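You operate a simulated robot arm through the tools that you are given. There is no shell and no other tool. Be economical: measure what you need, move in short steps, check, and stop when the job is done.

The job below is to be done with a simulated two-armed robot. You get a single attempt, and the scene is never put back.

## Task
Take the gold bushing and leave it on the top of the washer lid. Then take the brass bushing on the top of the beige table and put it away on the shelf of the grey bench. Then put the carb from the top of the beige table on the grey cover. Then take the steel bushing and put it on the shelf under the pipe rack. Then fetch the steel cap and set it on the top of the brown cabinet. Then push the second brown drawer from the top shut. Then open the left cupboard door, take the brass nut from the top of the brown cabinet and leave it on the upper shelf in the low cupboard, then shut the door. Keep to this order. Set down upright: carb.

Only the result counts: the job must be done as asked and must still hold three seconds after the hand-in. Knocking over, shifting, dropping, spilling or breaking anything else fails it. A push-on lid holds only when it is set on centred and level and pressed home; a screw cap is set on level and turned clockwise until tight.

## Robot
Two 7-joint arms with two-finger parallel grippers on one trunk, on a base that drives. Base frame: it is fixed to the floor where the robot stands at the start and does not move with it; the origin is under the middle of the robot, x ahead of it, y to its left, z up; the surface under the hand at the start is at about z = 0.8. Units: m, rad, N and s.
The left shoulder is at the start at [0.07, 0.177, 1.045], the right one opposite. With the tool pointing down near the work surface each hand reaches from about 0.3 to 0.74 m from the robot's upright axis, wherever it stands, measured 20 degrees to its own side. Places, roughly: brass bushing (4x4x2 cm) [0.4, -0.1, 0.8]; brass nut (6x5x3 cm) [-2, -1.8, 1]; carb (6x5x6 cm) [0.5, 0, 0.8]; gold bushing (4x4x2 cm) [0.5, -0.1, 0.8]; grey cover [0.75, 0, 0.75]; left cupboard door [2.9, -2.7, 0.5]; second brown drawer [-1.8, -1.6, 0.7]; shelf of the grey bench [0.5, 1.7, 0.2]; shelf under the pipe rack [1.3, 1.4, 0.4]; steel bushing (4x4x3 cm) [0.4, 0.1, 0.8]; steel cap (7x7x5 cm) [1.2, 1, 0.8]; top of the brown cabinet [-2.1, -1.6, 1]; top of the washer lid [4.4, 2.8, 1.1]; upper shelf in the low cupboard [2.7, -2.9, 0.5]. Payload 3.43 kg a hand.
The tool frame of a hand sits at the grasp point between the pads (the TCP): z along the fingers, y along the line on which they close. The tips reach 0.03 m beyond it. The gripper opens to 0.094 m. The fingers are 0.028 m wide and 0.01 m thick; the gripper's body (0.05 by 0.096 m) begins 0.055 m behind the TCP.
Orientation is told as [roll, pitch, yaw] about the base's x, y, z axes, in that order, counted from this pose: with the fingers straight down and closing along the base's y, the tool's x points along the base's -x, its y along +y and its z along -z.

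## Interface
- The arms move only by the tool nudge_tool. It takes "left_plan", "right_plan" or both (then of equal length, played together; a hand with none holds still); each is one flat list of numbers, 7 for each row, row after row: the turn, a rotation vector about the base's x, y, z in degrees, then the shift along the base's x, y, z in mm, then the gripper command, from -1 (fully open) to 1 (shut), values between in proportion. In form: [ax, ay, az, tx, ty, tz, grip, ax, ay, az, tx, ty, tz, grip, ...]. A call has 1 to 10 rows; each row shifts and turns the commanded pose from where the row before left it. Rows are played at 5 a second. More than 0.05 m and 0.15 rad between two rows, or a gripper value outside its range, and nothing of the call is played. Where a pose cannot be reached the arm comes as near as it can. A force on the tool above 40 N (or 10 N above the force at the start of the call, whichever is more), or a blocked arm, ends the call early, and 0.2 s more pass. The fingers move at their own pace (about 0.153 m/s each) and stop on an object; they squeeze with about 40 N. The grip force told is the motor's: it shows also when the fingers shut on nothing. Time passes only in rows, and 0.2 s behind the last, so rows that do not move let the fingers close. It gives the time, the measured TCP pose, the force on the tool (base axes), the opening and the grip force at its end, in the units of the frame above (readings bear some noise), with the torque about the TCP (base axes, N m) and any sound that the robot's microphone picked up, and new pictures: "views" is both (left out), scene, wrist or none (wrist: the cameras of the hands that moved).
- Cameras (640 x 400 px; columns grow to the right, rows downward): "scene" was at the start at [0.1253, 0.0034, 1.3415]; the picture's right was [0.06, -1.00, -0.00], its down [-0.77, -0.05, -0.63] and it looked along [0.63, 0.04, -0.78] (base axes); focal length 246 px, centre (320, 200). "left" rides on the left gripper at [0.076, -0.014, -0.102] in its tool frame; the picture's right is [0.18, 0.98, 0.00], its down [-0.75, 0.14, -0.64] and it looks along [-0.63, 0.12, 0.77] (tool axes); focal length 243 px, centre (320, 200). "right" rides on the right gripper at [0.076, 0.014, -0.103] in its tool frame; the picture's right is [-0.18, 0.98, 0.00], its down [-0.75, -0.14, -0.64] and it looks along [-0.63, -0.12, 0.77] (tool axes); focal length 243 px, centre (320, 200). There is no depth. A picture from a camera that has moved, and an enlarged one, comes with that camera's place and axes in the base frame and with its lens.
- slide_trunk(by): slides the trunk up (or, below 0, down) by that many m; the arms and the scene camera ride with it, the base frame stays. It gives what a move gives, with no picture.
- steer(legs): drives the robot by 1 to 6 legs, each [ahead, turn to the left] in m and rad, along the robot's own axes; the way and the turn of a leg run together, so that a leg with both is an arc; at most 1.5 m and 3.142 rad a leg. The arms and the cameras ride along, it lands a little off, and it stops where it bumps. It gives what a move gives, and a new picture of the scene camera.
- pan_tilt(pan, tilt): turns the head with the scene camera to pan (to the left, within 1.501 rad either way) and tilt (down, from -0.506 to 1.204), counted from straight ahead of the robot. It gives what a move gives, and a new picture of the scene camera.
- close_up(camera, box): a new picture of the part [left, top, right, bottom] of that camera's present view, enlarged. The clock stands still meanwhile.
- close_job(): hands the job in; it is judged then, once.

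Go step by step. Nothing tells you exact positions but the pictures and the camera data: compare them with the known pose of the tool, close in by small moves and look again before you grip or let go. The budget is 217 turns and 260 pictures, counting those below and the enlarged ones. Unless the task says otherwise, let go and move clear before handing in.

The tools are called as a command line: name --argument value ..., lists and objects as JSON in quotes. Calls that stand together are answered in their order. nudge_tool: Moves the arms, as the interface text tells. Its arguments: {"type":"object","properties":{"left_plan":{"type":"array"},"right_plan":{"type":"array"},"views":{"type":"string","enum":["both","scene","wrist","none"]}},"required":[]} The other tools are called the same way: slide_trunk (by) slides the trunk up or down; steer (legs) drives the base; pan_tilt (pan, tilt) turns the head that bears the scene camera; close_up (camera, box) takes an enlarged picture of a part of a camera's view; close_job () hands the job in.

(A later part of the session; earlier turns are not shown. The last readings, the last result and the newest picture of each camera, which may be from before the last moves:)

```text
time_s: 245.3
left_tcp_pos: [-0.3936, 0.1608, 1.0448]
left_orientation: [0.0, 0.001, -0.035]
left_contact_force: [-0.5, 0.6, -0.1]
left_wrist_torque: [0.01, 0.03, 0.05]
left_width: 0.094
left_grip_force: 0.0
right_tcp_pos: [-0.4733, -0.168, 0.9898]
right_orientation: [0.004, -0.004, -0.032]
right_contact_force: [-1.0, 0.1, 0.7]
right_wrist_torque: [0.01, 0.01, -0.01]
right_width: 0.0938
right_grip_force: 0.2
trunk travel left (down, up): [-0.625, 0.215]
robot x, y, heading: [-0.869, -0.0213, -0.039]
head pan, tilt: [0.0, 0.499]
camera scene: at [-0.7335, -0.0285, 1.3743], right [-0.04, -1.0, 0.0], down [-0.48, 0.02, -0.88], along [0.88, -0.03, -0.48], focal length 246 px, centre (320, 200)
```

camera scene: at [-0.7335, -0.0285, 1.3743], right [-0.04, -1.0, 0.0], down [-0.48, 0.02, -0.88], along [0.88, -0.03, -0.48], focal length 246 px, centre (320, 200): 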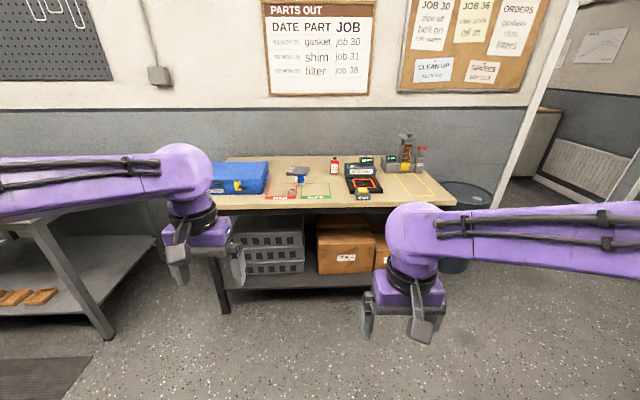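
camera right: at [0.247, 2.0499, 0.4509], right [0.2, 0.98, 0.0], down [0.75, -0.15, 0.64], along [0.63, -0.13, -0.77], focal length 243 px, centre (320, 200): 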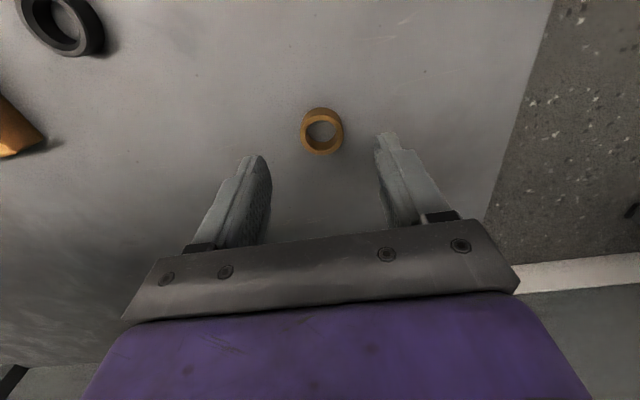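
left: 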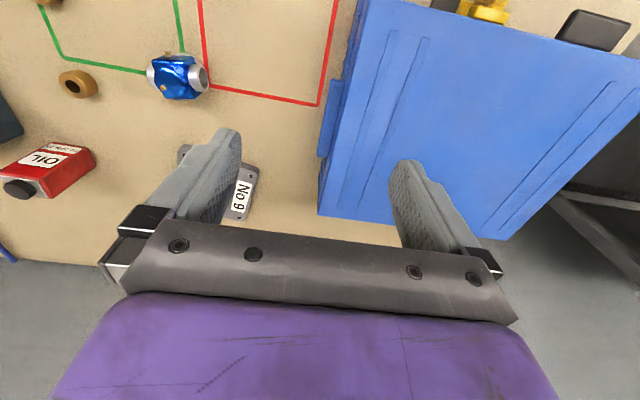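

steer --legs '[[0, 0.04], [0.88, 0]]'

pan_tilt --pan 0.0 --tilt 0.9

close_up --camera "scene" --box '[250, 130, 346, 220]'

```text
time_s: 250.4
left_tcp_pos: [0.4977, 0.1548, 1.0458]
left_orientation: [0.001, 0.0, -0.025]
left_contact_force: [-0.2, 0.0, 1.4]
left_wrist_torque: [-0.02, 0.0, -0.01]
left_width: 0.0939
left_grip_force: 0.1
right_tcp_pos: [0.4221, -0.1744, 0.9915]
right_orientation: [0.001, -0.002, -0.025]
right_contact_force: [0.6, 0.2, 0.2]
right_wrist_torque: [-0.01, 0.02, -0.02]
right_width: 0.0939
right_grip_force: 0.1
trunk travel left (down, up): [-0.625, 0.215]
robot x, y, heading: [0.0234, -0.0306, -0.026]
head pan, tilt: [0.0, 0.499]
camera scene: at [0.1602, -0.0374, 1.3743], right [-0.03, -1.0, 0.0], down [-0.48, 0.01, -0.88], along [0.88, -0.02, -0.48], focal length 246 px, centre (320, 200)
```

scene: 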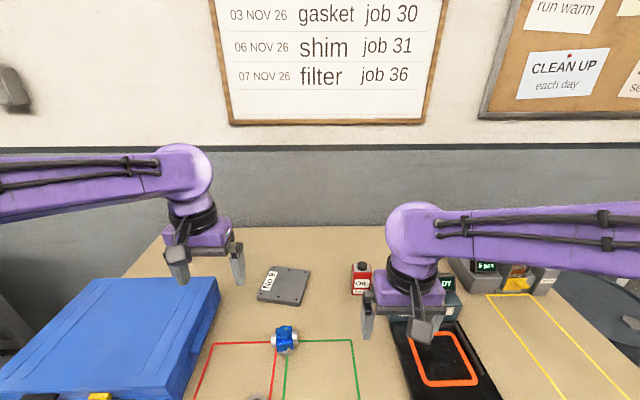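

```text
time_s: 251.2
left_tcp_pos: [0.4992, 0.156, 1.0446]
left_orientation: [0.0, -0.001, -0.026]
left_contact_force: [0.4, -1.3, 0.5]
left_wrist_torque: [0.03, -0.01, 0.02]
left_width: 0.0941
left_grip_force: 0.0
right_tcp_pos: [0.421, -0.1741, 0.9911]
right_orientation: [0.003, -0.003, -0.025]
right_contact_force: [-0.1, 0.2, -0.8]
right_wrist_torque: [-0.01, -0.03, 0.01]
right_width: 0.0942
right_grip_force: 0.0
trunk travel left (down, up): [-0.625, 0.215]
robot x, y, heading: [0.0202, -0.0296, -0.03]
head pan, tilt: [0.0, 0.901]
camera scene: at [0.1446, -0.0369, 1.3405], right [-0.03, -1.0, 0.0], down [-0.78, 0.02, -0.62], along [0.62, -0.02, -0.78], focal length 246 px, centre (320, 200)
```

scene: 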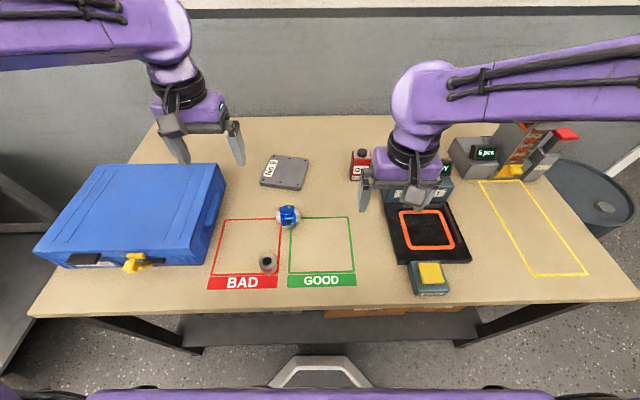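

```text
4.44 times, centred on (298, 175) of scene
camera zoom: at [0.1446, -0.0369, 1.3405], right [-0.03, -1.0, 0.0], down [-0.78, 0.02, -0.62], along [0.62, -0.02, -0.78], focal length 1091 px, centre (418, 311)
```

zoom: 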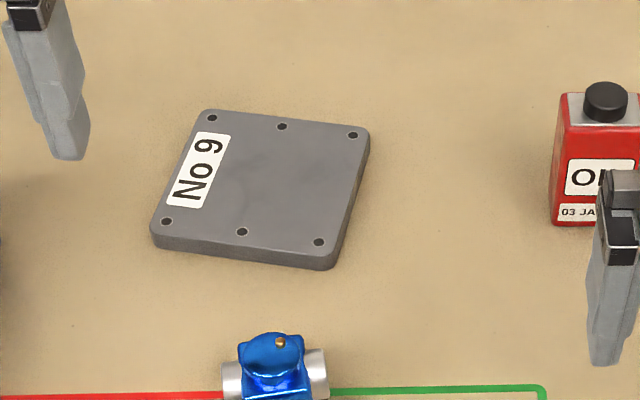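

close_up --camera "scene" --box '[268, 195, 312, 235]'

close_up --camera "left" --box '[60, 0, 300, 160]'

close_up --camera "right" --box '[400, 40, 640, 240]'

```text
10.00 times, centred on (290, 215) of scene
camera zoom: at [0.1446, -0.0369, 1.3405], right [-0.03, -1.0, 0.0], down [-0.78, 0.02, -0.62], along [0.62, -0.02, -0.78], focal length 2456 px, centre (620, 50)
```

zoom: 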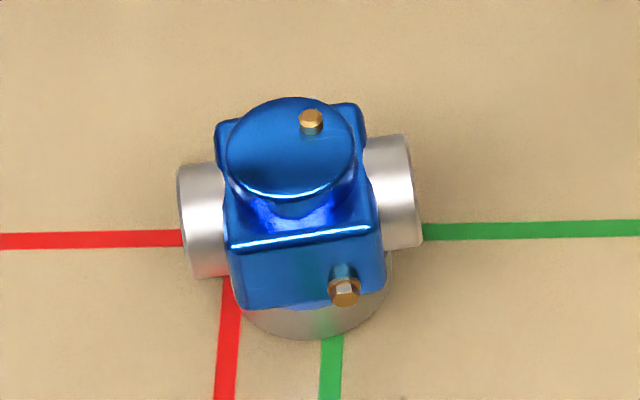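

```text
2.50 times, centred on (180, 80) of left
camera zoom: at [0.4213, 0.1425, 1.147], right [-0.16, 0.99, 0.0], down [0.76, 0.12, 0.64], along [0.63, 0.1, -0.77], focal length 606 px, centre (670, 500)
```

zoom: 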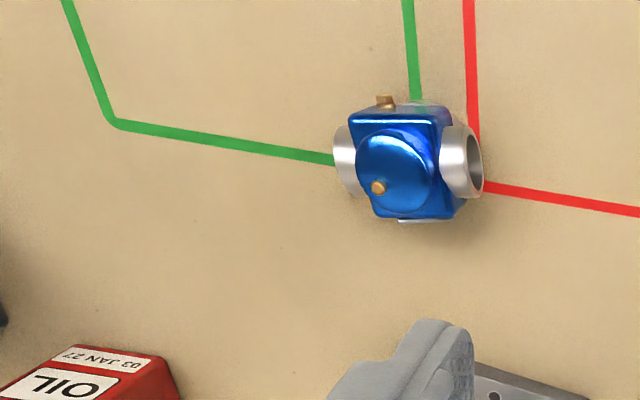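

```text
2.00 times, centred on (520, 140) of right
camera zoom: at [0.3444, -0.1582, 1.093], right [0.21, 0.98, 0.0], down [0.75, -0.16, 0.64], along [0.63, -0.13, -0.77], focal length 485 px, centre (-80, 320)
```

zoom: 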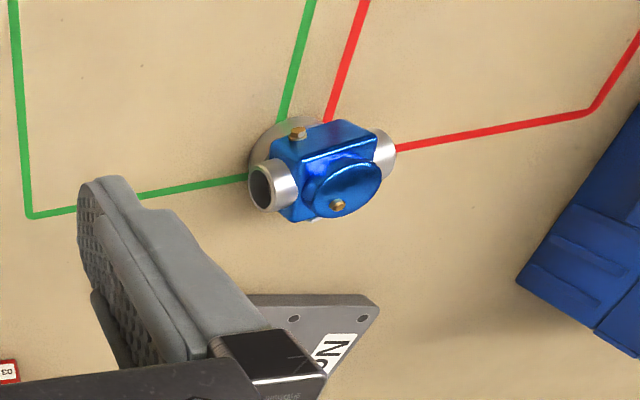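

The carb stands at about (0.498, 0.032), its tube axis turned roughly 10° from y. I'll grip it on the two tube ends with the left hand; first above it.

nudge_tool --left_plan '[0, 0, 5.7, 0, -41, -20, -1, 0, 0, 5.7, 0, -41, -20, -1, 0, 0, 0, -1, -42, -20, -1, 0, 0, 0, 0, 0, -40, -1, 0, 0, 0, 0, 0, 0, -1]' --views "both"

```text
time_s: 252.4
left_tcp_pos: [0.4973, 0.0315, 0.9441]
left_orientation: [-0.001, -0.001, 0.171]
left_contact_force: [-0.2, 0.2, 0.2]
left_wrist_torque: [0.03, 0.0, 0.0]
left_width: 0.0943
left_grip_force: 0.1
right_tcp_pos: [0.421, -0.1754, 0.9898]
right_orientation: [0.002, -0.001, -0.023]
right_contact_force: [0.0, -0.6, 1.0]
right_wrist_torque: [0.0, -0.02, 0.0]
right_width: 0.0938
right_grip_force: 0.0
trunk travel left (down, up): [-0.625, 0.215]
robot x, y, heading: [0.0194, -0.0287, -0.025]
head pan, tilt: [0.0, 0.901]
camera scene: at [0.1441, -0.0368, 1.3405], right [-0.03, -1.0, 0.0], down [-0.78, 0.02, -0.62], along [0.62, -0.02, -0.78], focal length 246 px, centre (320, 200)
camera left: at [0.4247, 0.0038, 1.0461], right [-0.35, 0.94, 0.0], down [0.72, 0.27, 0.64], along [0.6, 0.23, -0.77], focal length 243 px, centre (320, 200)
```

scene: 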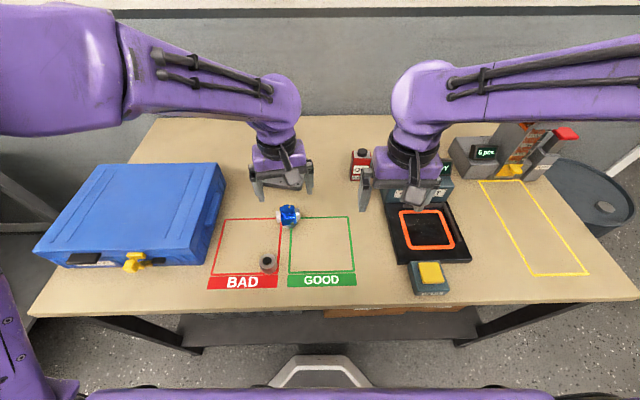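
left: 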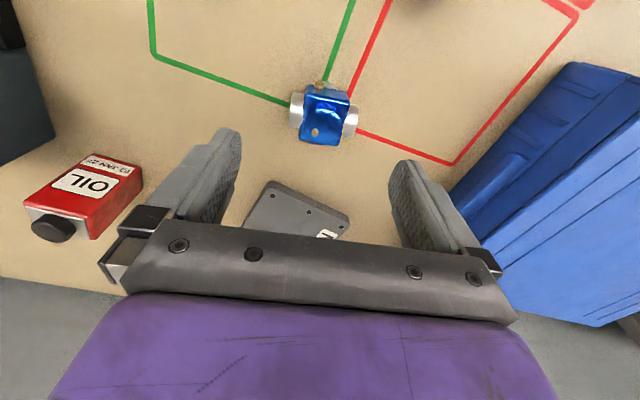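

nudge_tool --left_plan '[0, 0, 0, -1, 3, -40, -1, 0, 0, 0, 0, 0, -40, -1, 0, 0, 0, 0, 0, 0, -1]' --views "wrist"

```text
time_s: 253.2
left_tcp_pos: [0.4946, 0.0372, 0.8638]
left_orientation: [-0.002, -0.002, 0.172]
left_contact_force: [-0.3, -1.5, -0.1]
left_wrist_torque: [0.01, 0.0, -0.02]
left_width: 0.094
left_grip_force: 0.1
right_tcp_pos: [0.4202, -0.1743, 0.9911]
right_orientation: [0.002, -0.001, -0.023]
right_contact_force: [-0.2, 0.4, 0.1]
right_wrist_torque: [0.01, 0.03, 0.0]
right_width: 0.094
right_grip_force: 0.0
trunk travel left (down, up): [-0.625, 0.215]
robot x, y, heading: [0.0198, -0.0351, -0.027]
head pan, tilt: [0.0, 0.901]
camera left: at [0.4224, 0.0086, 0.9665], right [-0.35, 0.94, 0.0], down [0.72, 0.27, 0.64], along [0.6, 0.23, -0.77], focal length 243 px, centre (320, 200)
```

left: 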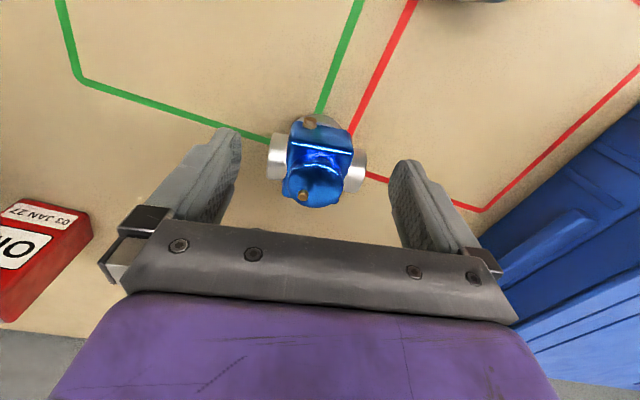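

nudge_tool --left_plan '[0, 0, 0, 2, -1, -26, -1, 0, 0, 0, 0, 0, 0, -0.3, 0, 0, 0, 0, 0, 0, 0, 0, 0, 0, 0, 0, 0, 0.4, 0, 0, 0, 0, 0, 0, 1, 0, 0, 0, 0, 0, 0, 1]' --views "wrist"

```text
time_s: 254.7
left_tcp_pos: [0.4972, 0.0342, 0.8375]
left_orientation: [0.001, -0.001, 0.173]
left_contact_force: [0.3, -0.3, -0.1]
left_wrist_torque: [0.0, 0.01, -0.02]
left_width: 0.062
left_grip_force: 40.2
right_tcp_pos: [0.4215, -0.1734, 0.9898]
right_orientation: [0.002, -0.003, -0.026]
right_contact_force: [0.2, 0.1, -0.6]
right_wrist_torque: [-0.02, 0.03, 0.0]
right_width: 0.0938
right_grip_force: 0.1
trunk travel left (down, up): [-0.625, 0.215]
robot x, y, heading: [0.0186, -0.0353, -0.024]
head pan, tilt: [0.0, 0.901]
camera left: at [0.4249, 0.0075, 0.9399], right [-0.35, 0.94, 0.0], down [0.72, 0.27, 0.64], along [0.6, 0.23, -0.77], focal length 243 px, centre (320, 200)
```

left: 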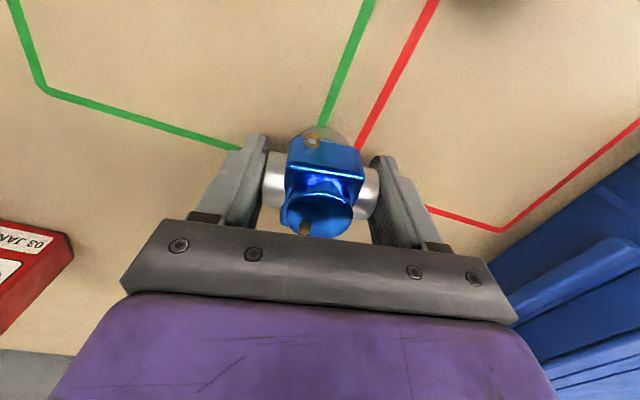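

The carb is gripped evenly (62 mm). I lift it and carry it over the grey cover.

nudge_tool --left_plan '[0, 0, 0, 0, 0, 20, 1, 0, 0, 0, 0, 0, 40, 1, 0, 0, 0, 37, 4, 0, 1, 0, 0, 0, 37, 4, 0, 1, 0, 0, 0, 37, 4, 0, 1, 0, 0, 0, 37, 4, 0, 1, 0, 0, 0, 37, 4, 0, 1, 0, 0, 0, 0, 0, 0, 1]' --views "both"

```text
time_s: 256.4
left_tcp_pos: [0.6819, 0.0524, 0.8978]
left_orientation: [0.002, -0.002, 0.172]
left_contact_force: [-0.3, 0.0, -1.4]
left_wrist_torque: [0.01, 0.01, 0.03]
left_width: 0.0615
left_grip_force: 39.5
right_tcp_pos: [0.4215, -0.1742, 0.992]
right_orientation: [0.001, -0.002, -0.022]
right_contact_force: [0.2, 0.3, -0.6]
right_wrist_torque: [-0.02, 0.0, -0.03]
right_width: 0.094
right_grip_force: 0.0
trunk travel left (down, up): [-0.625, 0.215]
robot x, y, heading: [0.0194, -0.028, -0.022]
head pan, tilt: [0.0, 0.901]
camera scene: at [0.1439, -0.0372, 1.3405], right [-0.03, -1.0, 0.0], down [-0.78, 0.02, -0.62], along [0.62, -0.02, -0.78], focal length 246 px, centre (320, 200)
camera left: at [0.6098, 0.0261, 0.9995], right [-0.35, 0.94, 0.0], down [0.72, 0.27, 0.64], along [0.6, 0.23, -0.77], focal length 243 px, centre (320, 200)
```

scene: 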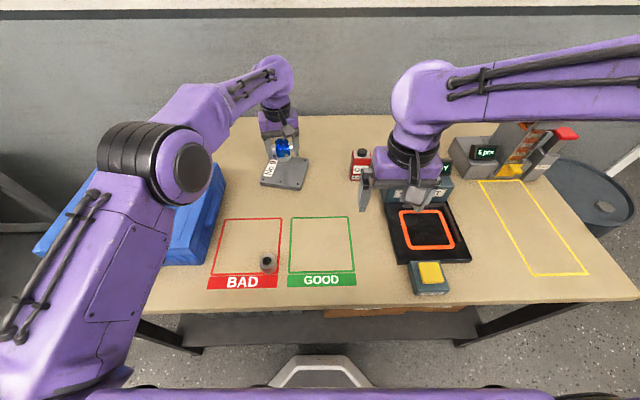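
left: 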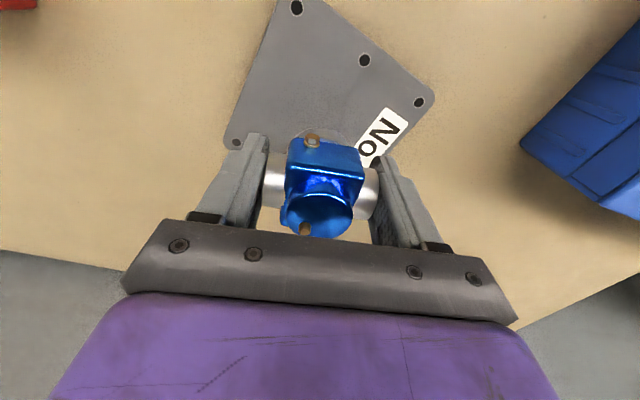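

nudge_tool --left_plan '[0, 0, 0, 0, 3, -30, 1, 0, 0, 0, 0, 0, -8, 1, 0, 0, 0, 0, 0, -3, 1, 0, 0, 0, 0, 0, 0, 1]' --views "none"

nudge_tool --left_plan '[0, 0, 0, 0, 0, -3, 1, 0, 0, 0, 0, 0, -2, 1, 0, 0, 0, 0, 0, 0, 1]' --views "wrist"

```text
time_s: 257.4
left_tcp_pos: [0.6828, 0.0557, 0.8559]
left_orientation: [0.004, 0.001, 0.174]
left_contact_force: [-0.4, -0.5, -1.5]
left_wrist_torque: [0.02, 0.0, 0.02]
left_width: 0.0616
left_grip_force: 39.2
right_tcp_pos: [0.4218, -0.1747, 0.9901]
right_orientation: [0.002, -0.003, -0.023]
right_contact_force: [-0.8, 0.2, 0.4]
right_wrist_torque: [-0.01, 0.03, 0.02]
right_width: 0.0939
right_grip_force: 0.1
trunk travel left (down, up): [-0.625, 0.215]
robot x, y, heading: [0.0204, -0.0332, -0.029]
head pan, tilt: [0.0, 0.901]
```

```text
time_s: 258.2
left_tcp_pos: [0.6825, 0.0566, 0.8529]
left_orientation: [0.001, -0.005, 0.172]
left_contact_force: [6.1, 0.6, 11.8]
left_wrist_torque: [0.07, -0.01, -0.02]
left_width: 0.062
left_grip_force: 39.5
right_tcp_pos: [0.4215, -0.1744, 0.9907]
right_orientation: [0.002, -0.003, -0.024]
right_contact_force: [0.4, 0.4, -0.1]
right_wrist_torque: [0.0, 0.01, -0.01]
right_width: 0.0942
right_grip_force: 0.1
trunk travel left (down, up): [-0.625, 0.215]
robot x, y, heading: [0.0215, -0.0296, -0.028]
head pan, tilt: [0.0, 0.901]
camera left: at [0.6103, 0.0284, 0.9551], right [-0.35, 0.94, 0.0], down [0.71, 0.27, 0.65], along [0.61, 0.23, -0.76], focal length 243 px, centre (320, 200)
```

left: 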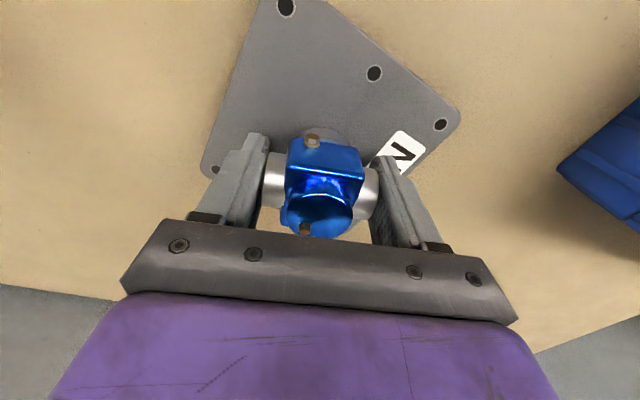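

Contact at z = 0.853 and the carb's foot is centred on the cover. I let go and rise straight up.

nudge_tool --left_plan '[0, 0, 0, 0, 0, 1, 0.6, 0, 0, 0, 0, 0, 0, 0.0, 0, 0, 0, 0, 0, 0, -0.6, 0, 0, 0, 0, 0, 0, -0.9, 0, 0, 0, 0, 0, 40, -1, 0, 0, 0, 0, 0, 45, -1]' --views "wrist"

```text
time_s: 259.6
left_tcp_pos: [0.6811, 0.0581, 0.9392]
left_orientation: [-0.001, 0.001, 0.174]
left_contact_force: [-1.3, 0.0, 0.2]
left_wrist_torque: [0.02, -0.02, -0.01]
left_width: 0.0937
left_grip_force: 0.1
right_tcp_pos: [0.4206, -0.1753, 0.9906]
right_orientation: [0.002, -0.002, -0.024]
right_contact_force: [0.0, 0.4, -0.7]
right_wrist_torque: [0.01, 0.01, 0.01]
right_width: 0.094
right_grip_force: 0.1
trunk travel left (down, up): [-0.625, 0.215]
robot x, y, heading: [0.0191, -0.0329, -0.03]
head pan, tilt: [0.0, 0.901]
camera left: at [0.6086, 0.03, 1.0428], right [-0.35, 0.94, 0.0], down [0.72, 0.27, 0.64], along [0.6, 0.23, -0.77], focal length 243 px, centre (320, 200)
```

left: 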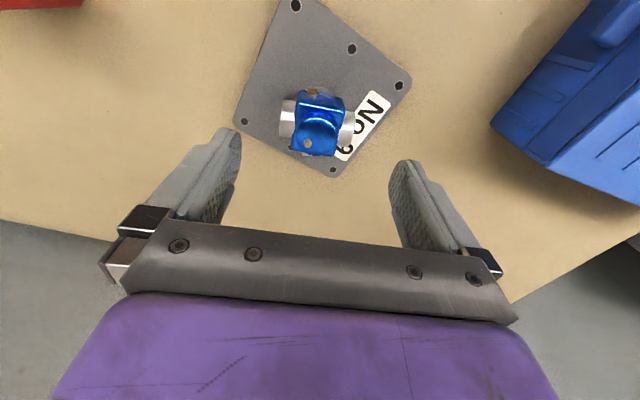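

The carb stands upright on the cover. Next the steel bushing at about (0.388, 0.076), with the left hand.

nudge_tool --left_plan '[0, 0, 0, 0, 0, 40, -1, 0, 0, -4.9, -48, 3, 0, -1, 0, 0, -4.9, -48, 3, 0, -1, 0, 0, 0, -49, 3, 0, -1, 0, 0, 0, -49, 3, 0, -1, 0, 0, 0, -49, 3, 0, -1, 0, 0, 0, -48, 3, -10, -1, 0, 0, 0, 0, 0, -40, -1, 0, 0, 0, 0, 0, -30, -1, 0, 0, 0, 0, 0, 0, -1]' --views "both"

```text
time_s: 261.9
left_tcp_pos: [0.3915, 0.0759, 0.8998]
left_orientation: [-0.001, -0.001, 0.001]
left_contact_force: [1.2, 0.6, -0.3]
left_wrist_torque: [-0.01, 0.01, 0.02]
left_width: 0.0941
left_grip_force: 0.1
right_tcp_pos: [0.4211, -0.1739, 0.9908]
right_orientation: [0.003, -0.002, -0.021]
right_contact_force: [-0.8, 0.7, 0.7]
right_wrist_torque: [0.02, -0.02, -0.02]
right_width: 0.0941
right_grip_force: 0.1
trunk travel left (down, up): [-0.625, 0.215]
robot x, y, heading: [0.0209, -0.0322, -0.03]
head pan, tilt: [0.0, 0.901]
camera scene: at [0.144, -0.0365, 1.3405], right [-0.03, -1.0, 0.0], down [-0.78, 0.02, -0.62], along [0.62, -0.02, -0.78], focal length 246 px, centre (320, 200)
camera left: at [0.3144, 0.0615, 1.0023], right [-0.19, 0.98, 0.0], down [0.75, 0.14, 0.64], along [0.63, 0.12, -0.77], focal length 243 px, centre (320, 200)
```

scene: 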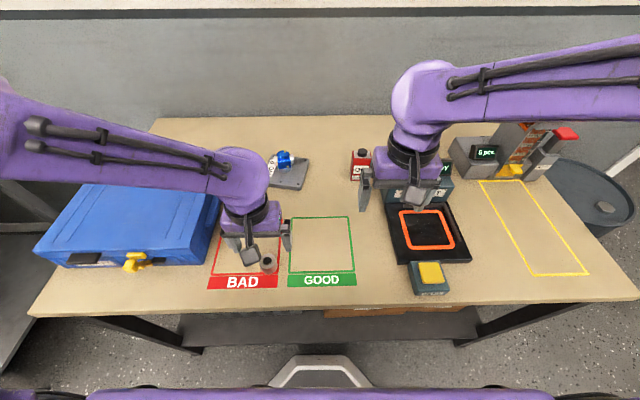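
left: 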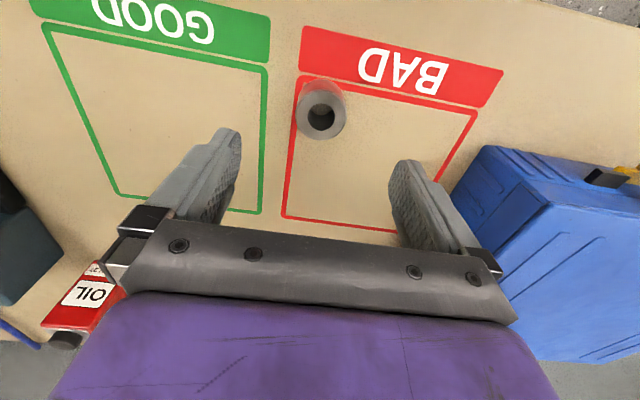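

nudge_tool --left_plan '[0, 0, 0, -11, -2, -30, -1, 0, 0, 0, 0, 0, -25, -1, 0, 0, 0, 0, 0, 0, -1]' --views "wrist"

```text
time_s: 262.6
left_tcp_pos: [0.3792, 0.0738, 0.8441]
left_orientation: [0.0, -0.003, 0.001]
left_contact_force: [1.1, 0.2, 0.1]
left_wrist_torque: [0.01, 0.0, -0.01]
left_width: 0.094
left_grip_force: 0.1
right_tcp_pos: [0.4212, -0.1751, 0.9895]
right_orientation: [0.0, -0.002, -0.022]
right_contact_force: [0.3, 0.1, -0.5]
right_wrist_torque: [-0.03, -0.03, -0.01]
right_width: 0.0941
right_grip_force: 0.0
trunk travel left (down, up): [-0.625, 0.215]
robot x, y, heading: [0.0198, -0.0335, -0.025]
head pan, tilt: [0.0, 0.901]
camera left: at [0.3034, 0.0595, 0.946], right [-0.19, 0.98, 0.0], down [0.75, 0.14, 0.64], along [0.63, 0.12, -0.77], focal length 243 px, centre (320, 200)
```

left: 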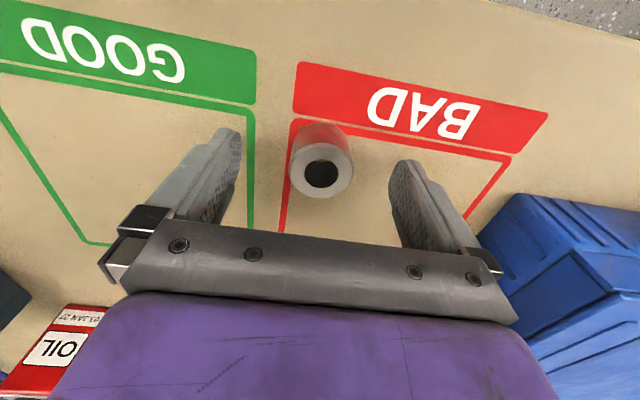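

nudge_tool --left_plan '[0, 0, 0, 1, 0, -5, -1, 0, 0, 0, 0, 0, 0, 0, 0, 0, 0, 0, 0, 0, 0.4, 0, 0, 0, 0, 0, 0, 1, 0, 0, 0, 0, 0, 0, 1, 0, 0, 0, 0, 0, 40, 1, 0, 0, 0, 0, 0, 50, 1, 0, 0, 0, 20, 35, 30, 1, 0, 0, 0, 20, 35, 30, 1, 0, 0, 0, 20, 35, 30, 1]' --views "wrist"

```text
refused: row 8 steps farther than a row can; nothing moved
```

nudge_tool --left_plan '[0, 0, 0, 1, 0, -5, -1, 0, 0, 0, 0, 0, 0, 0, 0, 0, 0, 0, 0, 0, 0.4, 0, 0, 0, 0, 0, 0, 1, 0, 0, 0, 0, 0, 0, 1, 0, 0, 0, 0, 0, 40, 1, 0, 0, 0, 0, 0, 50, 1, 0, 0, 0, 18, 33, 30, 1, 0, 0, 0, 18, 33, 30, 1, 0, 0, 0, 18, 33, 30, 1]' --views "wrist"

```text
time_s: 264.9
left_tcp_pos: [0.4365, 0.1721, 1.022]
left_orientation: [-0.001, 0.0, 0.002]
left_contact_force: [0.4, 0.1, -1.8]
left_wrist_torque: [0.01, 0.01, 0.02]
left_width: 0.0362
left_grip_force: 39.6
right_tcp_pos: [0.4223, -0.172, 0.9894]
right_orientation: [0.001, -0.001, -0.023]
right_contact_force: [-0.4, 0.6, -0.2]
right_wrist_torque: [-0.02, 0.02, -0.01]
right_width: 0.0938
right_grip_force: 0.0
trunk travel left (down, up): [-0.625, 0.215]
robot x, y, heading: [0.0188, -0.0352, -0.027]
head pan, tilt: [0.0, 0.901]
camera left: at [0.3607, 0.1562, 1.1236], right [-0.19, 0.98, 0.0], down [0.75, 0.14, 0.64], along [0.63, 0.12, -0.77], focal length 243 px, centre (320, 200)
```

left: 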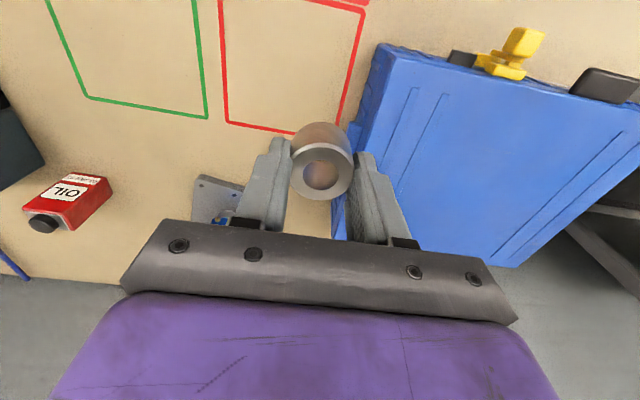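

Steel bushing held (36 mm). I drive through the two doorways again to the pipe-rack bench.

steer --legs '[[-0.47, 0], [0, -1.546], [1.5, 0], [0.12, 0], [0, 1.13], [1.03, 0]]'

```text
time_s: 287.4
left_tcp_pos: [0.9147, -2.1593, 1.0217]
left_orientation: [0.0, 0.001, -0.434]
left_contact_force: [0.7, 0.3, -1.3]
left_wrist_torque: [-0.01, 0.01, 0.03]
left_width: 0.0323
left_grip_force: 40.0
right_tcp_pos: [0.7557, -2.4644, 0.9897]
right_orientation: [0.001, -0.001, -0.461]
right_contact_force: [-0.6, -0.2, -0.2]
right_wrist_torque: [0.0, 0.03, 0.0]
right_width: 0.0938
right_grip_force: 0.0
trunk travel left (down, up): [-0.625, 0.215]
robot x, y, heading: [0.4521, -2.1696, -0.463]
head pan, tilt: [0.0, 0.901]
camera scene: at [0.5635, -2.2225, 1.3404], right [-0.45, -0.9, 0.0], down [-0.7, 0.35, -0.62], along [0.56, -0.28, -0.78], focal length 246 px, centre (320, 200)
```

scene: 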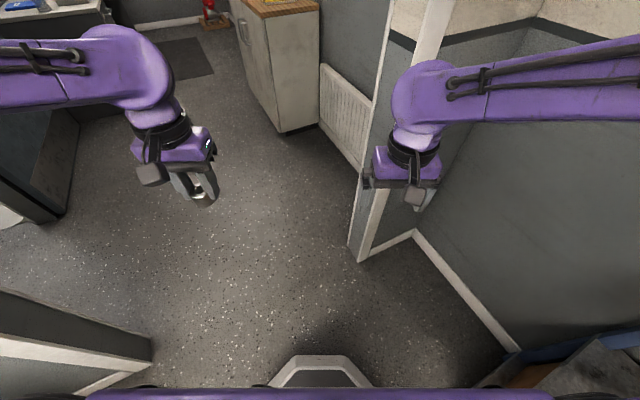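

close_up --camera "left" --box '[200, 80, 440, 240]'

```text
2.50 times, centred on (320, 160) of left
camera zoom: at [0.8392, -2.1399, 1.1239], right [0.25, 0.97, 0.0], down [0.74, -0.19, 0.64], along [0.62, -0.16, -0.77], focal length 606 px, centre (320, 300)
```

zoom: 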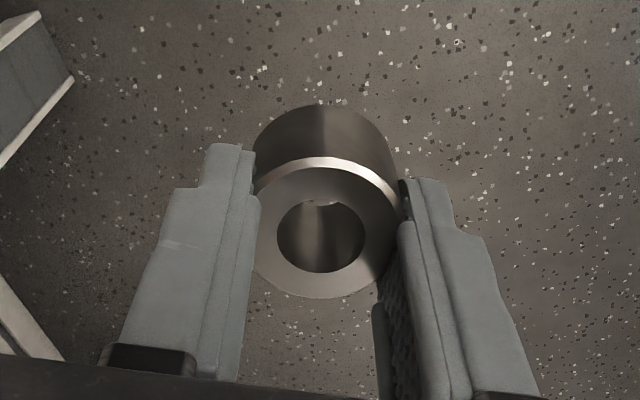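

steer --legs '[[0, 0.463], [1.19, 0], [0, 1.56], [1.5, 0], [0.35, 0]]'

```text
time_s: 307.7
left_tcp_pos: [1.5018, 0.1496, 1.0207]
left_orientation: [0.0, 0.0, 1.56]
left_contact_force: [0.4, -0.7, -1.8]
left_wrist_torque: [-0.01, -0.02, 0.01]
left_width: 0.0326
left_grip_force: 40.1
right_tcp_pos: [1.8458, 0.1305, 0.9907]
right_orientation: [0.001, -0.003, 1.532]
right_contact_force: [0.1, 0.4, 0.5]
right_wrist_torque: [-0.03, 0.0, -0.03]
right_width: 0.0941
right_grip_force: 0.0
trunk travel left (down, up): [-0.625, 0.215]
robot x, y, heading: [1.6996, -0.2703, 1.53]
head pan, tilt: [0.0, 0.901]
camera scene: at [1.7013, -0.1444, 1.3404], right [1.0, -0.04, 0.0], down [-0.03, -0.78, -0.62], along [0.03, 0.62, -0.78], focal length 246 px, centre (320, 200)
```

scene: 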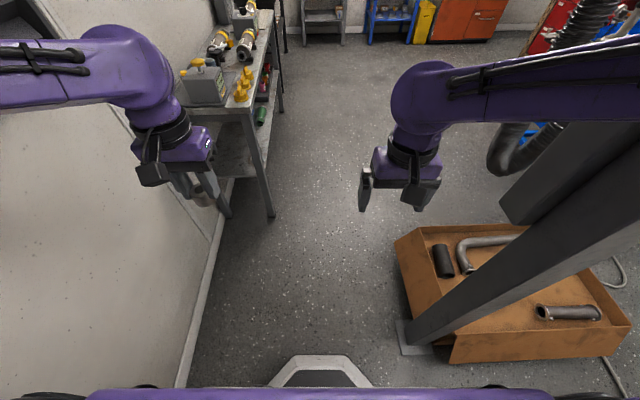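

steer --legs '[[-0.3, 0], [0, 0.3], [0.36, 0], [0, -0.28], [0.55, 0]]'

```text
time_s: 316.3
left_tcp_pos: [1.4238, 0.7298, 1.0215]
left_orientation: [0.0, -0.002, 1.55]
left_contact_force: [0.1, 0.3, -1.6]
left_wrist_torque: [0.03, -0.01, 0.03]
left_width: 0.0323
left_grip_force: 40.2
right_tcp_pos: [1.7665, 0.7084, 0.9897]
right_orientation: [0.003, -0.002, 1.525]
right_contact_force: [0.2, 0.5, 0.3]
right_wrist_torque: [0.03, 0.0, 0.0]
right_width: 0.0939
right_grip_force: 0.0
trunk travel left (down, up): [-0.625, 0.215]
robot x, y, heading: [1.6159, 0.3127, 1.524]
head pan, tilt: [0.0, 0.901]
camera scene: at [1.6206, 0.4342, 1.3404], right [1.0, -0.05, 0.0], down [-0.04, -0.78, -0.62], along [0.03, 0.62, -0.78], focal length 246 px, centre (320, 200)
```

scene: 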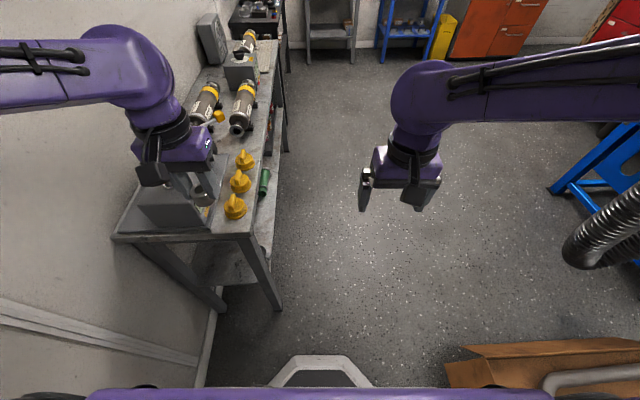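

steer --legs '[[0, -0.28], [1.1, 0], [0, 1.9]]'

pan_tilt --pan 0.2 --tilt 0.7

```text
time_s: 327.4
left_tcp_pos: [1.5688, 1.1192, 1.0209]
left_orientation: [0.001, -0.003, -3.113]
left_contact_force: [0.1, -0.7, -3.1]
left_wrist_torque: [0.01, 0.0, -0.01]
left_width: 0.0326
left_grip_force: 40.0
right_tcp_pos: [1.5752, 1.4638, 0.9911]
right_orientation: [0.001, -0.001, -3.14]
right_contact_force: [-0.5, -0.6, 0.2]
right_wrist_torque: [0.01, -0.01, -0.03]
right_width: 0.0938
right_grip_force: 0.2
trunk travel left (down, up): [-0.625, 0.215]
robot x, y, heading: [1.9821, 1.3313, 3.136]
head pan, tilt: [0.0, 0.901]
camera scene: at [1.8535, 1.3305, 1.3404], right [0.0, 1.0, 0.0], down [0.78, 0.0, -0.62], along [-0.62, 0.0, -0.78], focal length 246 px, centre (320, 200)
```

scene: 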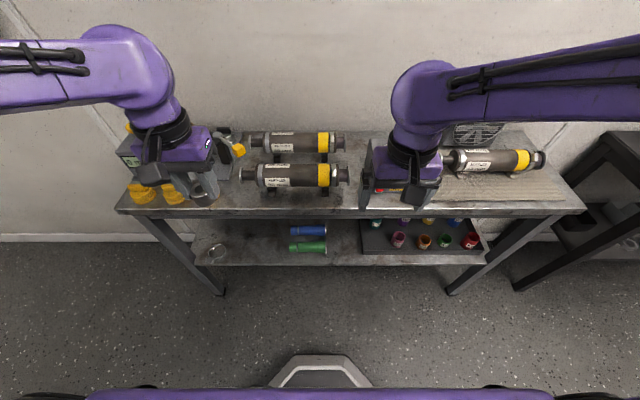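

```text
time_s: 328.2
left_tcp_pos: [1.57, 1.1189, 1.0219]
left_orientation: [0.001, 0.0, -3.114]
left_contact_force: [-0.1, 0.0, -1.6]
left_wrist_torque: [0.0, 0.04, -0.01]
left_width: 0.0326
left_grip_force: 40.2
right_tcp_pos: [1.5759, 1.4639, 0.9904]
right_orientation: [0.003, -0.002, -3.143]
right_contact_force: [-0.3, 0.0, -0.6]
right_wrist_torque: [-0.02, 0.0, -0.01]
right_width: 0.0942
right_grip_force: 0.0
trunk travel left (down, up): [-0.625, 0.215]
robot x, y, heading: [1.9801, 1.3361, 3.142]
head pan, tilt: [0.201, 0.7]
camera scene: at [1.8457, 1.3138, 1.3565], right [-0.2, 0.98, 0.0], down [0.63, 0.13, -0.76], along [-0.75, -0.15, -0.64], focal length 246 px, centre (320, 200)
```

scene: 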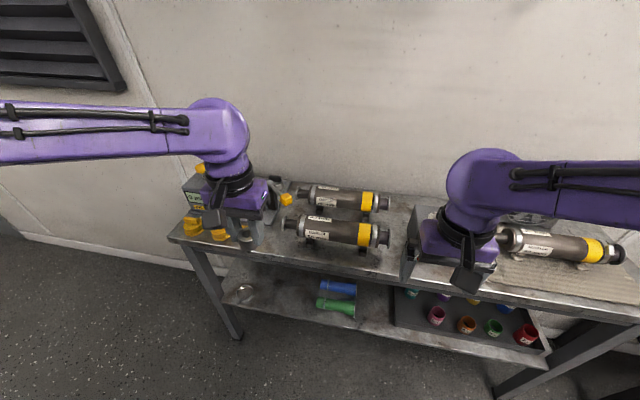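

close_up --camera "scene" --box '[170, 150, 410, 310]'

close_up --camera "left" --box '[0, 0, 640, 400]'

close_up --camera "right" --box '[0, 0, 640, 400]'

```text
2.50 times, centred on (290, 230) of scene
camera zoom: at [1.8457, 1.3138, 1.3565], right [-0.2, 0.98, 0.0], down [0.63, 0.13, -0.76], along [-0.75, -0.15, -0.64], focal length 614 px, centre (395, 125)
```

zoom: 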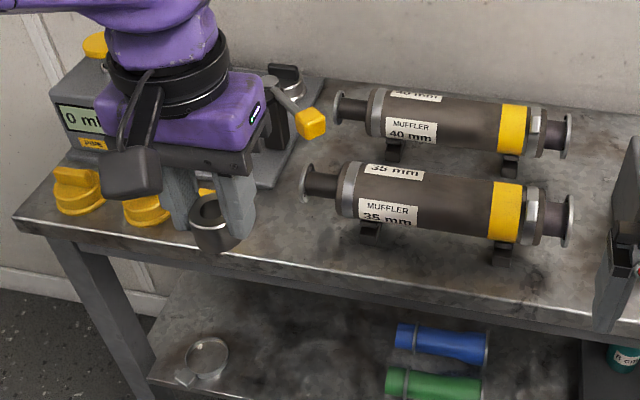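

```text
1.00 times, centred on (320, 200) of left (not enlarged: the box is as wide or as high as the picture)
camera zoom: at [1.6458, 1.1357, 1.1239], right [0.21, -0.98, 0.0], down [-0.75, -0.16, 0.64], along [-0.63, -0.14, -0.77], focal length 243 px, centre (320, 200)
```

zoom: 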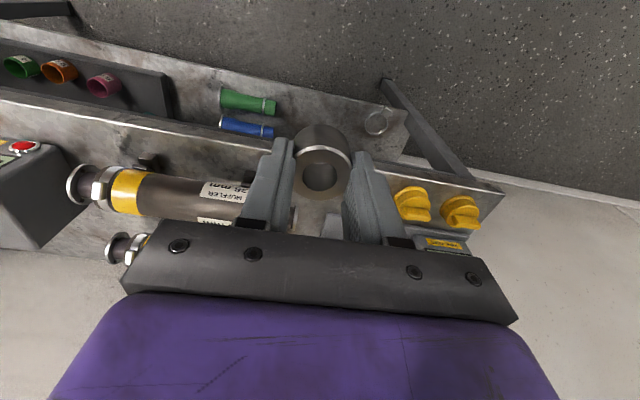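

```text
1.00 times, centred on (320, 200) of right (not enlarged: the box is as wide or as high as the picture)
camera zoom: at [1.6503, 1.4497, 1.093], right [-0.18, -0.98, 0.0], down [-0.75, 0.14, 0.64], along [-0.63, 0.12, -0.77], focal length 243 px, centre (320, 200)
```

zoom: 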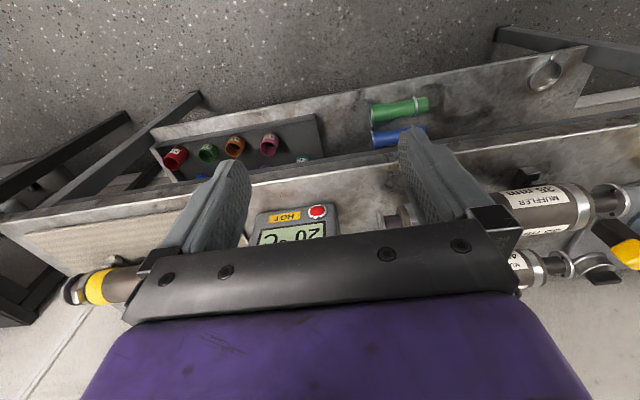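

The steel cap seems to stand at the bench's back near (1.15, 1.0). On the lower shelf (z ≈ 0.39) there is a free place at about (1.38, 1.09), between the clip and the bottles. I lower the trunk to reach in.

slide_trunk --by -0.4

slide_trunk --by -0.06

pan_tilt --pan 0.1 --tilt 0.6

```text
time_s: 332.0
left_tcp_pos: [1.5699, 1.1197, 0.6217]
left_orientation: [0.001, -0.001, -3.114]
left_contact_force: [0.1, 0.2, -1.6]
left_wrist_torque: [0.0, 0.05, 0.0]
left_width: 0.0322
left_grip_force: 39.7
right_tcp_pos: [1.5754, 1.4635, 0.5915]
right_orientation: [0.001, 0.0, -3.141]
right_contact_force: [0.8, 0.0, 0.1]
right_wrist_torque: [-0.02, 0.01, 0.0]
right_width: 0.0938
right_grip_force: 0.1
trunk travel left (down, up): [-0.225, 0.615]
robot x, y, heading: [1.9803, 1.3329, 3.142]
head pan, tilt: [0.201, 0.7]
```

```text
time_s: 333.0
left_tcp_pos: [1.5696, 1.1196, 0.5611]
left_orientation: [0.0, -0.002, -3.111]
left_contact_force: [0.0, 0.1, -1.4]
left_wrist_torque: [-0.06, 0.05, -0.01]
left_width: 0.0325
left_grip_force: 40.3
right_tcp_pos: [1.5753, 1.4636, 0.5311]
right_orientation: [0.001, 0.0, -3.139]
right_contact_force: [0.0, 0.2, 1.2]
right_wrist_torque: [-0.02, 0.03, -0.04]
right_width: 0.0938
right_grip_force: 0.1
trunk travel left (down, up): [-0.165, 0.675]
robot x, y, heading: [1.9823, 1.3302, 3.145]
head pan, tilt: [0.201, 0.7]
```

```text
time_s: 333.7
left_tcp_pos: [1.569, 1.1201, 0.5614]
left_orientation: [0.0, 0.0, -3.114]
left_contact_force: [0.4, -0.9, -2.4]
left_wrist_torque: [-0.03, -0.01, 0.01]
left_width: 0.0325
left_grip_force: 40.4
right_tcp_pos: [1.5757, 1.4637, 0.5298]
right_orientation: [0.001, -0.003, -3.138]
right_contact_force: [-0.4, -0.6, 0.0]
right_wrist_torque: [-0.01, 0.0, 0.02]
right_width: 0.0939
right_grip_force: 0.1
trunk travel left (down, up): [-0.165, 0.675]
robot x, y, heading: [1.9774, 1.3315, 3.139]
head pan, tilt: [0.099, 0.6]
camera scene: at [1.8411, 1.3219, 0.9051], right [-0.1, 1.0, 0.0], down [0.56, 0.06, -0.82], along [-0.82, -0.08, -0.57], focal length 246 px, centre (320, 200)
```

scene: 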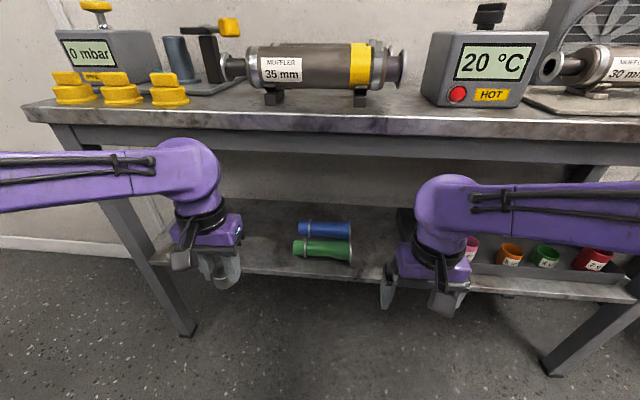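

nudge_tool --left_plan '[0, 0, 0, 0, -15, -45, 1, 0, 0, 0, 0, -15, -40, 1, 0, 0, 0, -46, 0, 0, 1, 0, 0, 0, -46, 0, 0, 1, 0, 0, 0, -46, 0, 0, 1, 0, 0, 0, -46, 0, 0, 1, 0, 0, 0, 0, 0, 0, 1]' --views "both"

```text
time_s: 335.3
left_tcp_pos: [1.3921, 1.0923, 0.4694]
left_orientation: [-0.002, 0.009, -3.115]
left_contact_force: [-0.1, -0.9, -2.4]
left_wrist_torque: [0.0, -0.01, 0.01]
left_width: 0.0324
left_grip_force: 39.6
right_tcp_pos: [1.5788, 1.4615, 0.5307]
right_orientation: [-0.002, -0.004, -3.141]
right_contact_force: [0.6, 0.6, 0.0]
right_wrist_torque: [0.01, -0.02, 0.03]
right_width: 0.0939
right_grip_force: 0.1
trunk travel left (down, up): [-0.165, 0.675]
robot x, y, heading: [1.9827, 1.3296, -3.144]
head pan, tilt: [0.099, 0.6]
camera scene: at [1.8442, 1.3192, 0.9045], right [-0.1, 0.99, 0.0], down [0.56, 0.06, -0.83], along [-0.82, -0.08, -0.56], focal length 246 px, centre (320, 200)
camera left: at [1.4663, 1.1075, 0.5739], right [0.21, -0.98, 0.0], down [-0.76, -0.16, 0.64], along [-0.62, -0.13, -0.77], focal length 243 px, centre (320, 200)
```

scene: 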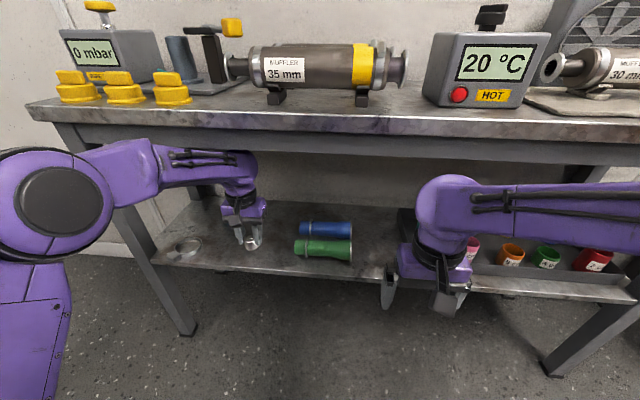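
left: 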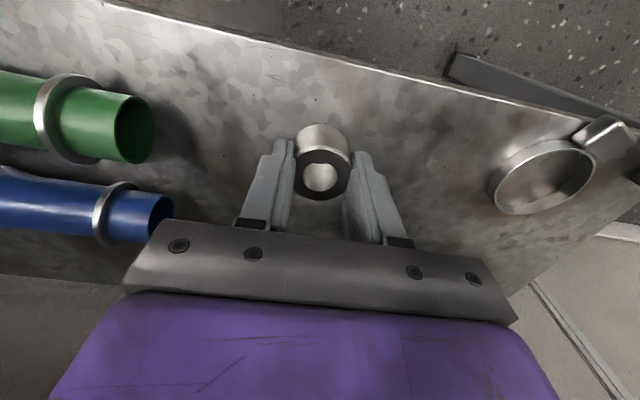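

nudge_tool --left_plan '[0, 0, 0, 0, 0, -12, 1, 0, 0, 0, 0, 0, -8, 1, 0, 0, 0, 0, 0, -4, 1, 0, 0, 0, 0, 0, 0, 1]' --views "wrist"

```text
time_s: 336.3
left_tcp_pos: [1.3857, 1.0898, 0.4509]
left_orientation: [0.0, -0.003, -3.115]
left_contact_force: [0.7, -0.3, -1.5]
left_wrist_torque: [-0.02, 0.01, 0.02]
left_width: 0.0324
left_grip_force: 40.4
right_tcp_pos: [1.5736, 1.4634, 0.5304]
right_orientation: [0.001, 0.0, -3.139]
right_contact_force: [0.3, 0.1, -0.5]
right_wrist_torque: [0.0, 0.0, -0.02]
right_width: 0.0941
right_grip_force: 0.1
trunk travel left (down, up): [-0.165, 0.675]
robot x, y, heading: [1.978, 1.3295, 3.144]
head pan, tilt: [0.099, 0.6]
camera left: at [1.462, 1.1059, 0.5542], right [0.21, -0.98, 0.0], down [-0.75, -0.16, 0.64], along [-0.63, -0.14, -0.77], focal length 243 px, centre (320, 200)
```

left: 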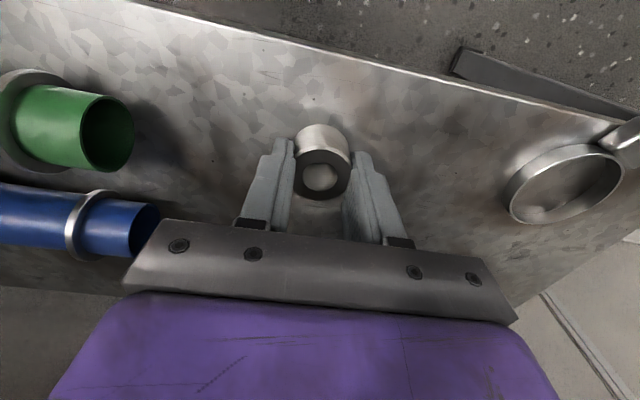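

nudge_tool --left_plan '[0, 0, 0, 0, 0, -5, 1, 0, 0, 0, 0, 0, -4, 1, 0, 0, 0, 0, 0, 0, 1]' --views "none"

nudge_tool --left_plan '[0, 0, 0, 0, 0, -4, 1, 0, 0, 0, 0, 0, 0, 1]' --views "none"

```text
time_s: 337.1
left_tcp_pos: [1.3861, 1.0905, 0.4424]
left_orientation: [0.0, 0.001, -3.116]
left_contact_force: [0.6, -0.7, -2.0]
left_wrist_torque: [-0.01, -0.03, 0.0]
left_width: 0.0325
left_grip_force: 39.9
right_tcp_pos: [1.5753, 1.4639, 0.5303]
right_orientation: [0.003, -0.002, -3.139]
right_contact_force: [1.3, 0.4, -0.3]
right_wrist_torque: [0.01, 0.0, 0.02]
right_width: 0.0939
right_grip_force: 0.1
trunk travel left (down, up): [-0.165, 0.675]
robot x, y, heading: [1.9795, 1.3328, 3.141]
head pan, tilt: [0.099, 0.6]
```

```text
time_s: 337.7
left_tcp_pos: [1.3864, 1.0912, 0.4407]
left_orientation: [0.004, -0.004, -3.114]
left_contact_force: [-0.7, -0.4, 13.4]
left_wrist_torque: [0.08, -0.16, -0.04]
left_width: 0.0327
left_grip_force: 40.6
right_tcp_pos: [1.576, 1.4636, 0.531]
right_orientation: [0.001, -0.004, -3.14]
right_contact_force: [-1.2, 0.2, 0.3]
right_wrist_torque: [0.0, -0.05, 0.01]
right_width: 0.0941
right_grip_force: 0.0
trunk travel left (down, up): [-0.165, 0.675]
robot x, y, heading: [1.98, 1.3316, 3.143]
head pan, tilt: [0.099, 0.6]
```

Contact with 13 N. I let go, rise a little and withdraw outwards.

nudge_tool --left_plan '[0, 0, 0, 0, 0, 1, 0.4, 0, 0, 0, 0, 0, 0, -0.1, 0, 0, 0, 0, 0, 0, -0.4, 0, 0, 0, 0, 0, 20, -0.5, 0, 0, 0, 0, 0, 15, -0.5, 0, 0, 0, 0, 0, 0, -0.5]' --views "wrist"

```text
time_s: 339.1
left_tcp_pos: [1.3875, 1.0904, 0.4683]
left_orientation: [-0.001, 0.012, -3.118]
left_contact_force: [-0.1, -0.3, -0.7]
left_wrist_torque: [0.01, 0.0, -0.03]
left_width: 0.0704
left_grip_force: 0.1
right_tcp_pos: [1.5742, 1.4621, 0.5273]
right_orientation: [0.001, 0.0, -3.139]
right_contact_force: [-0.5, -0.2, 0.0]
right_wrist_torque: [0.02, 0.0, 0.01]
right_width: 0.094
right_grip_force: 0.0
trunk travel left (down, up): [-0.165, 0.675]
robot x, y, heading: [1.9807, 1.3341, 3.138]
head pan, tilt: [0.099, 0.6]
camera left: at [1.4622, 1.1068, 0.5712], right [0.21, -0.98, 0.0], down [-0.76, -0.16, 0.63], along [-0.62, -0.13, -0.77], focal length 243 px, centre (320, 200)
```

left: 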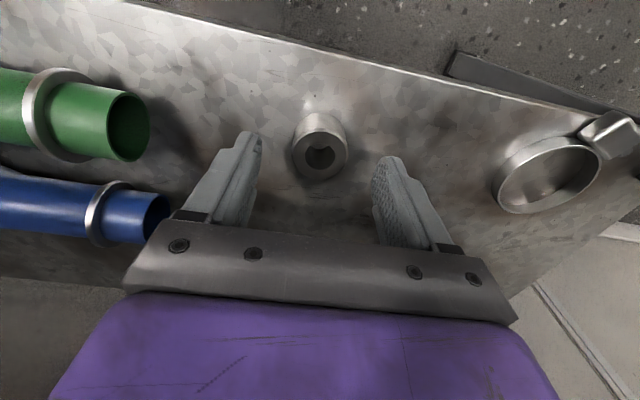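

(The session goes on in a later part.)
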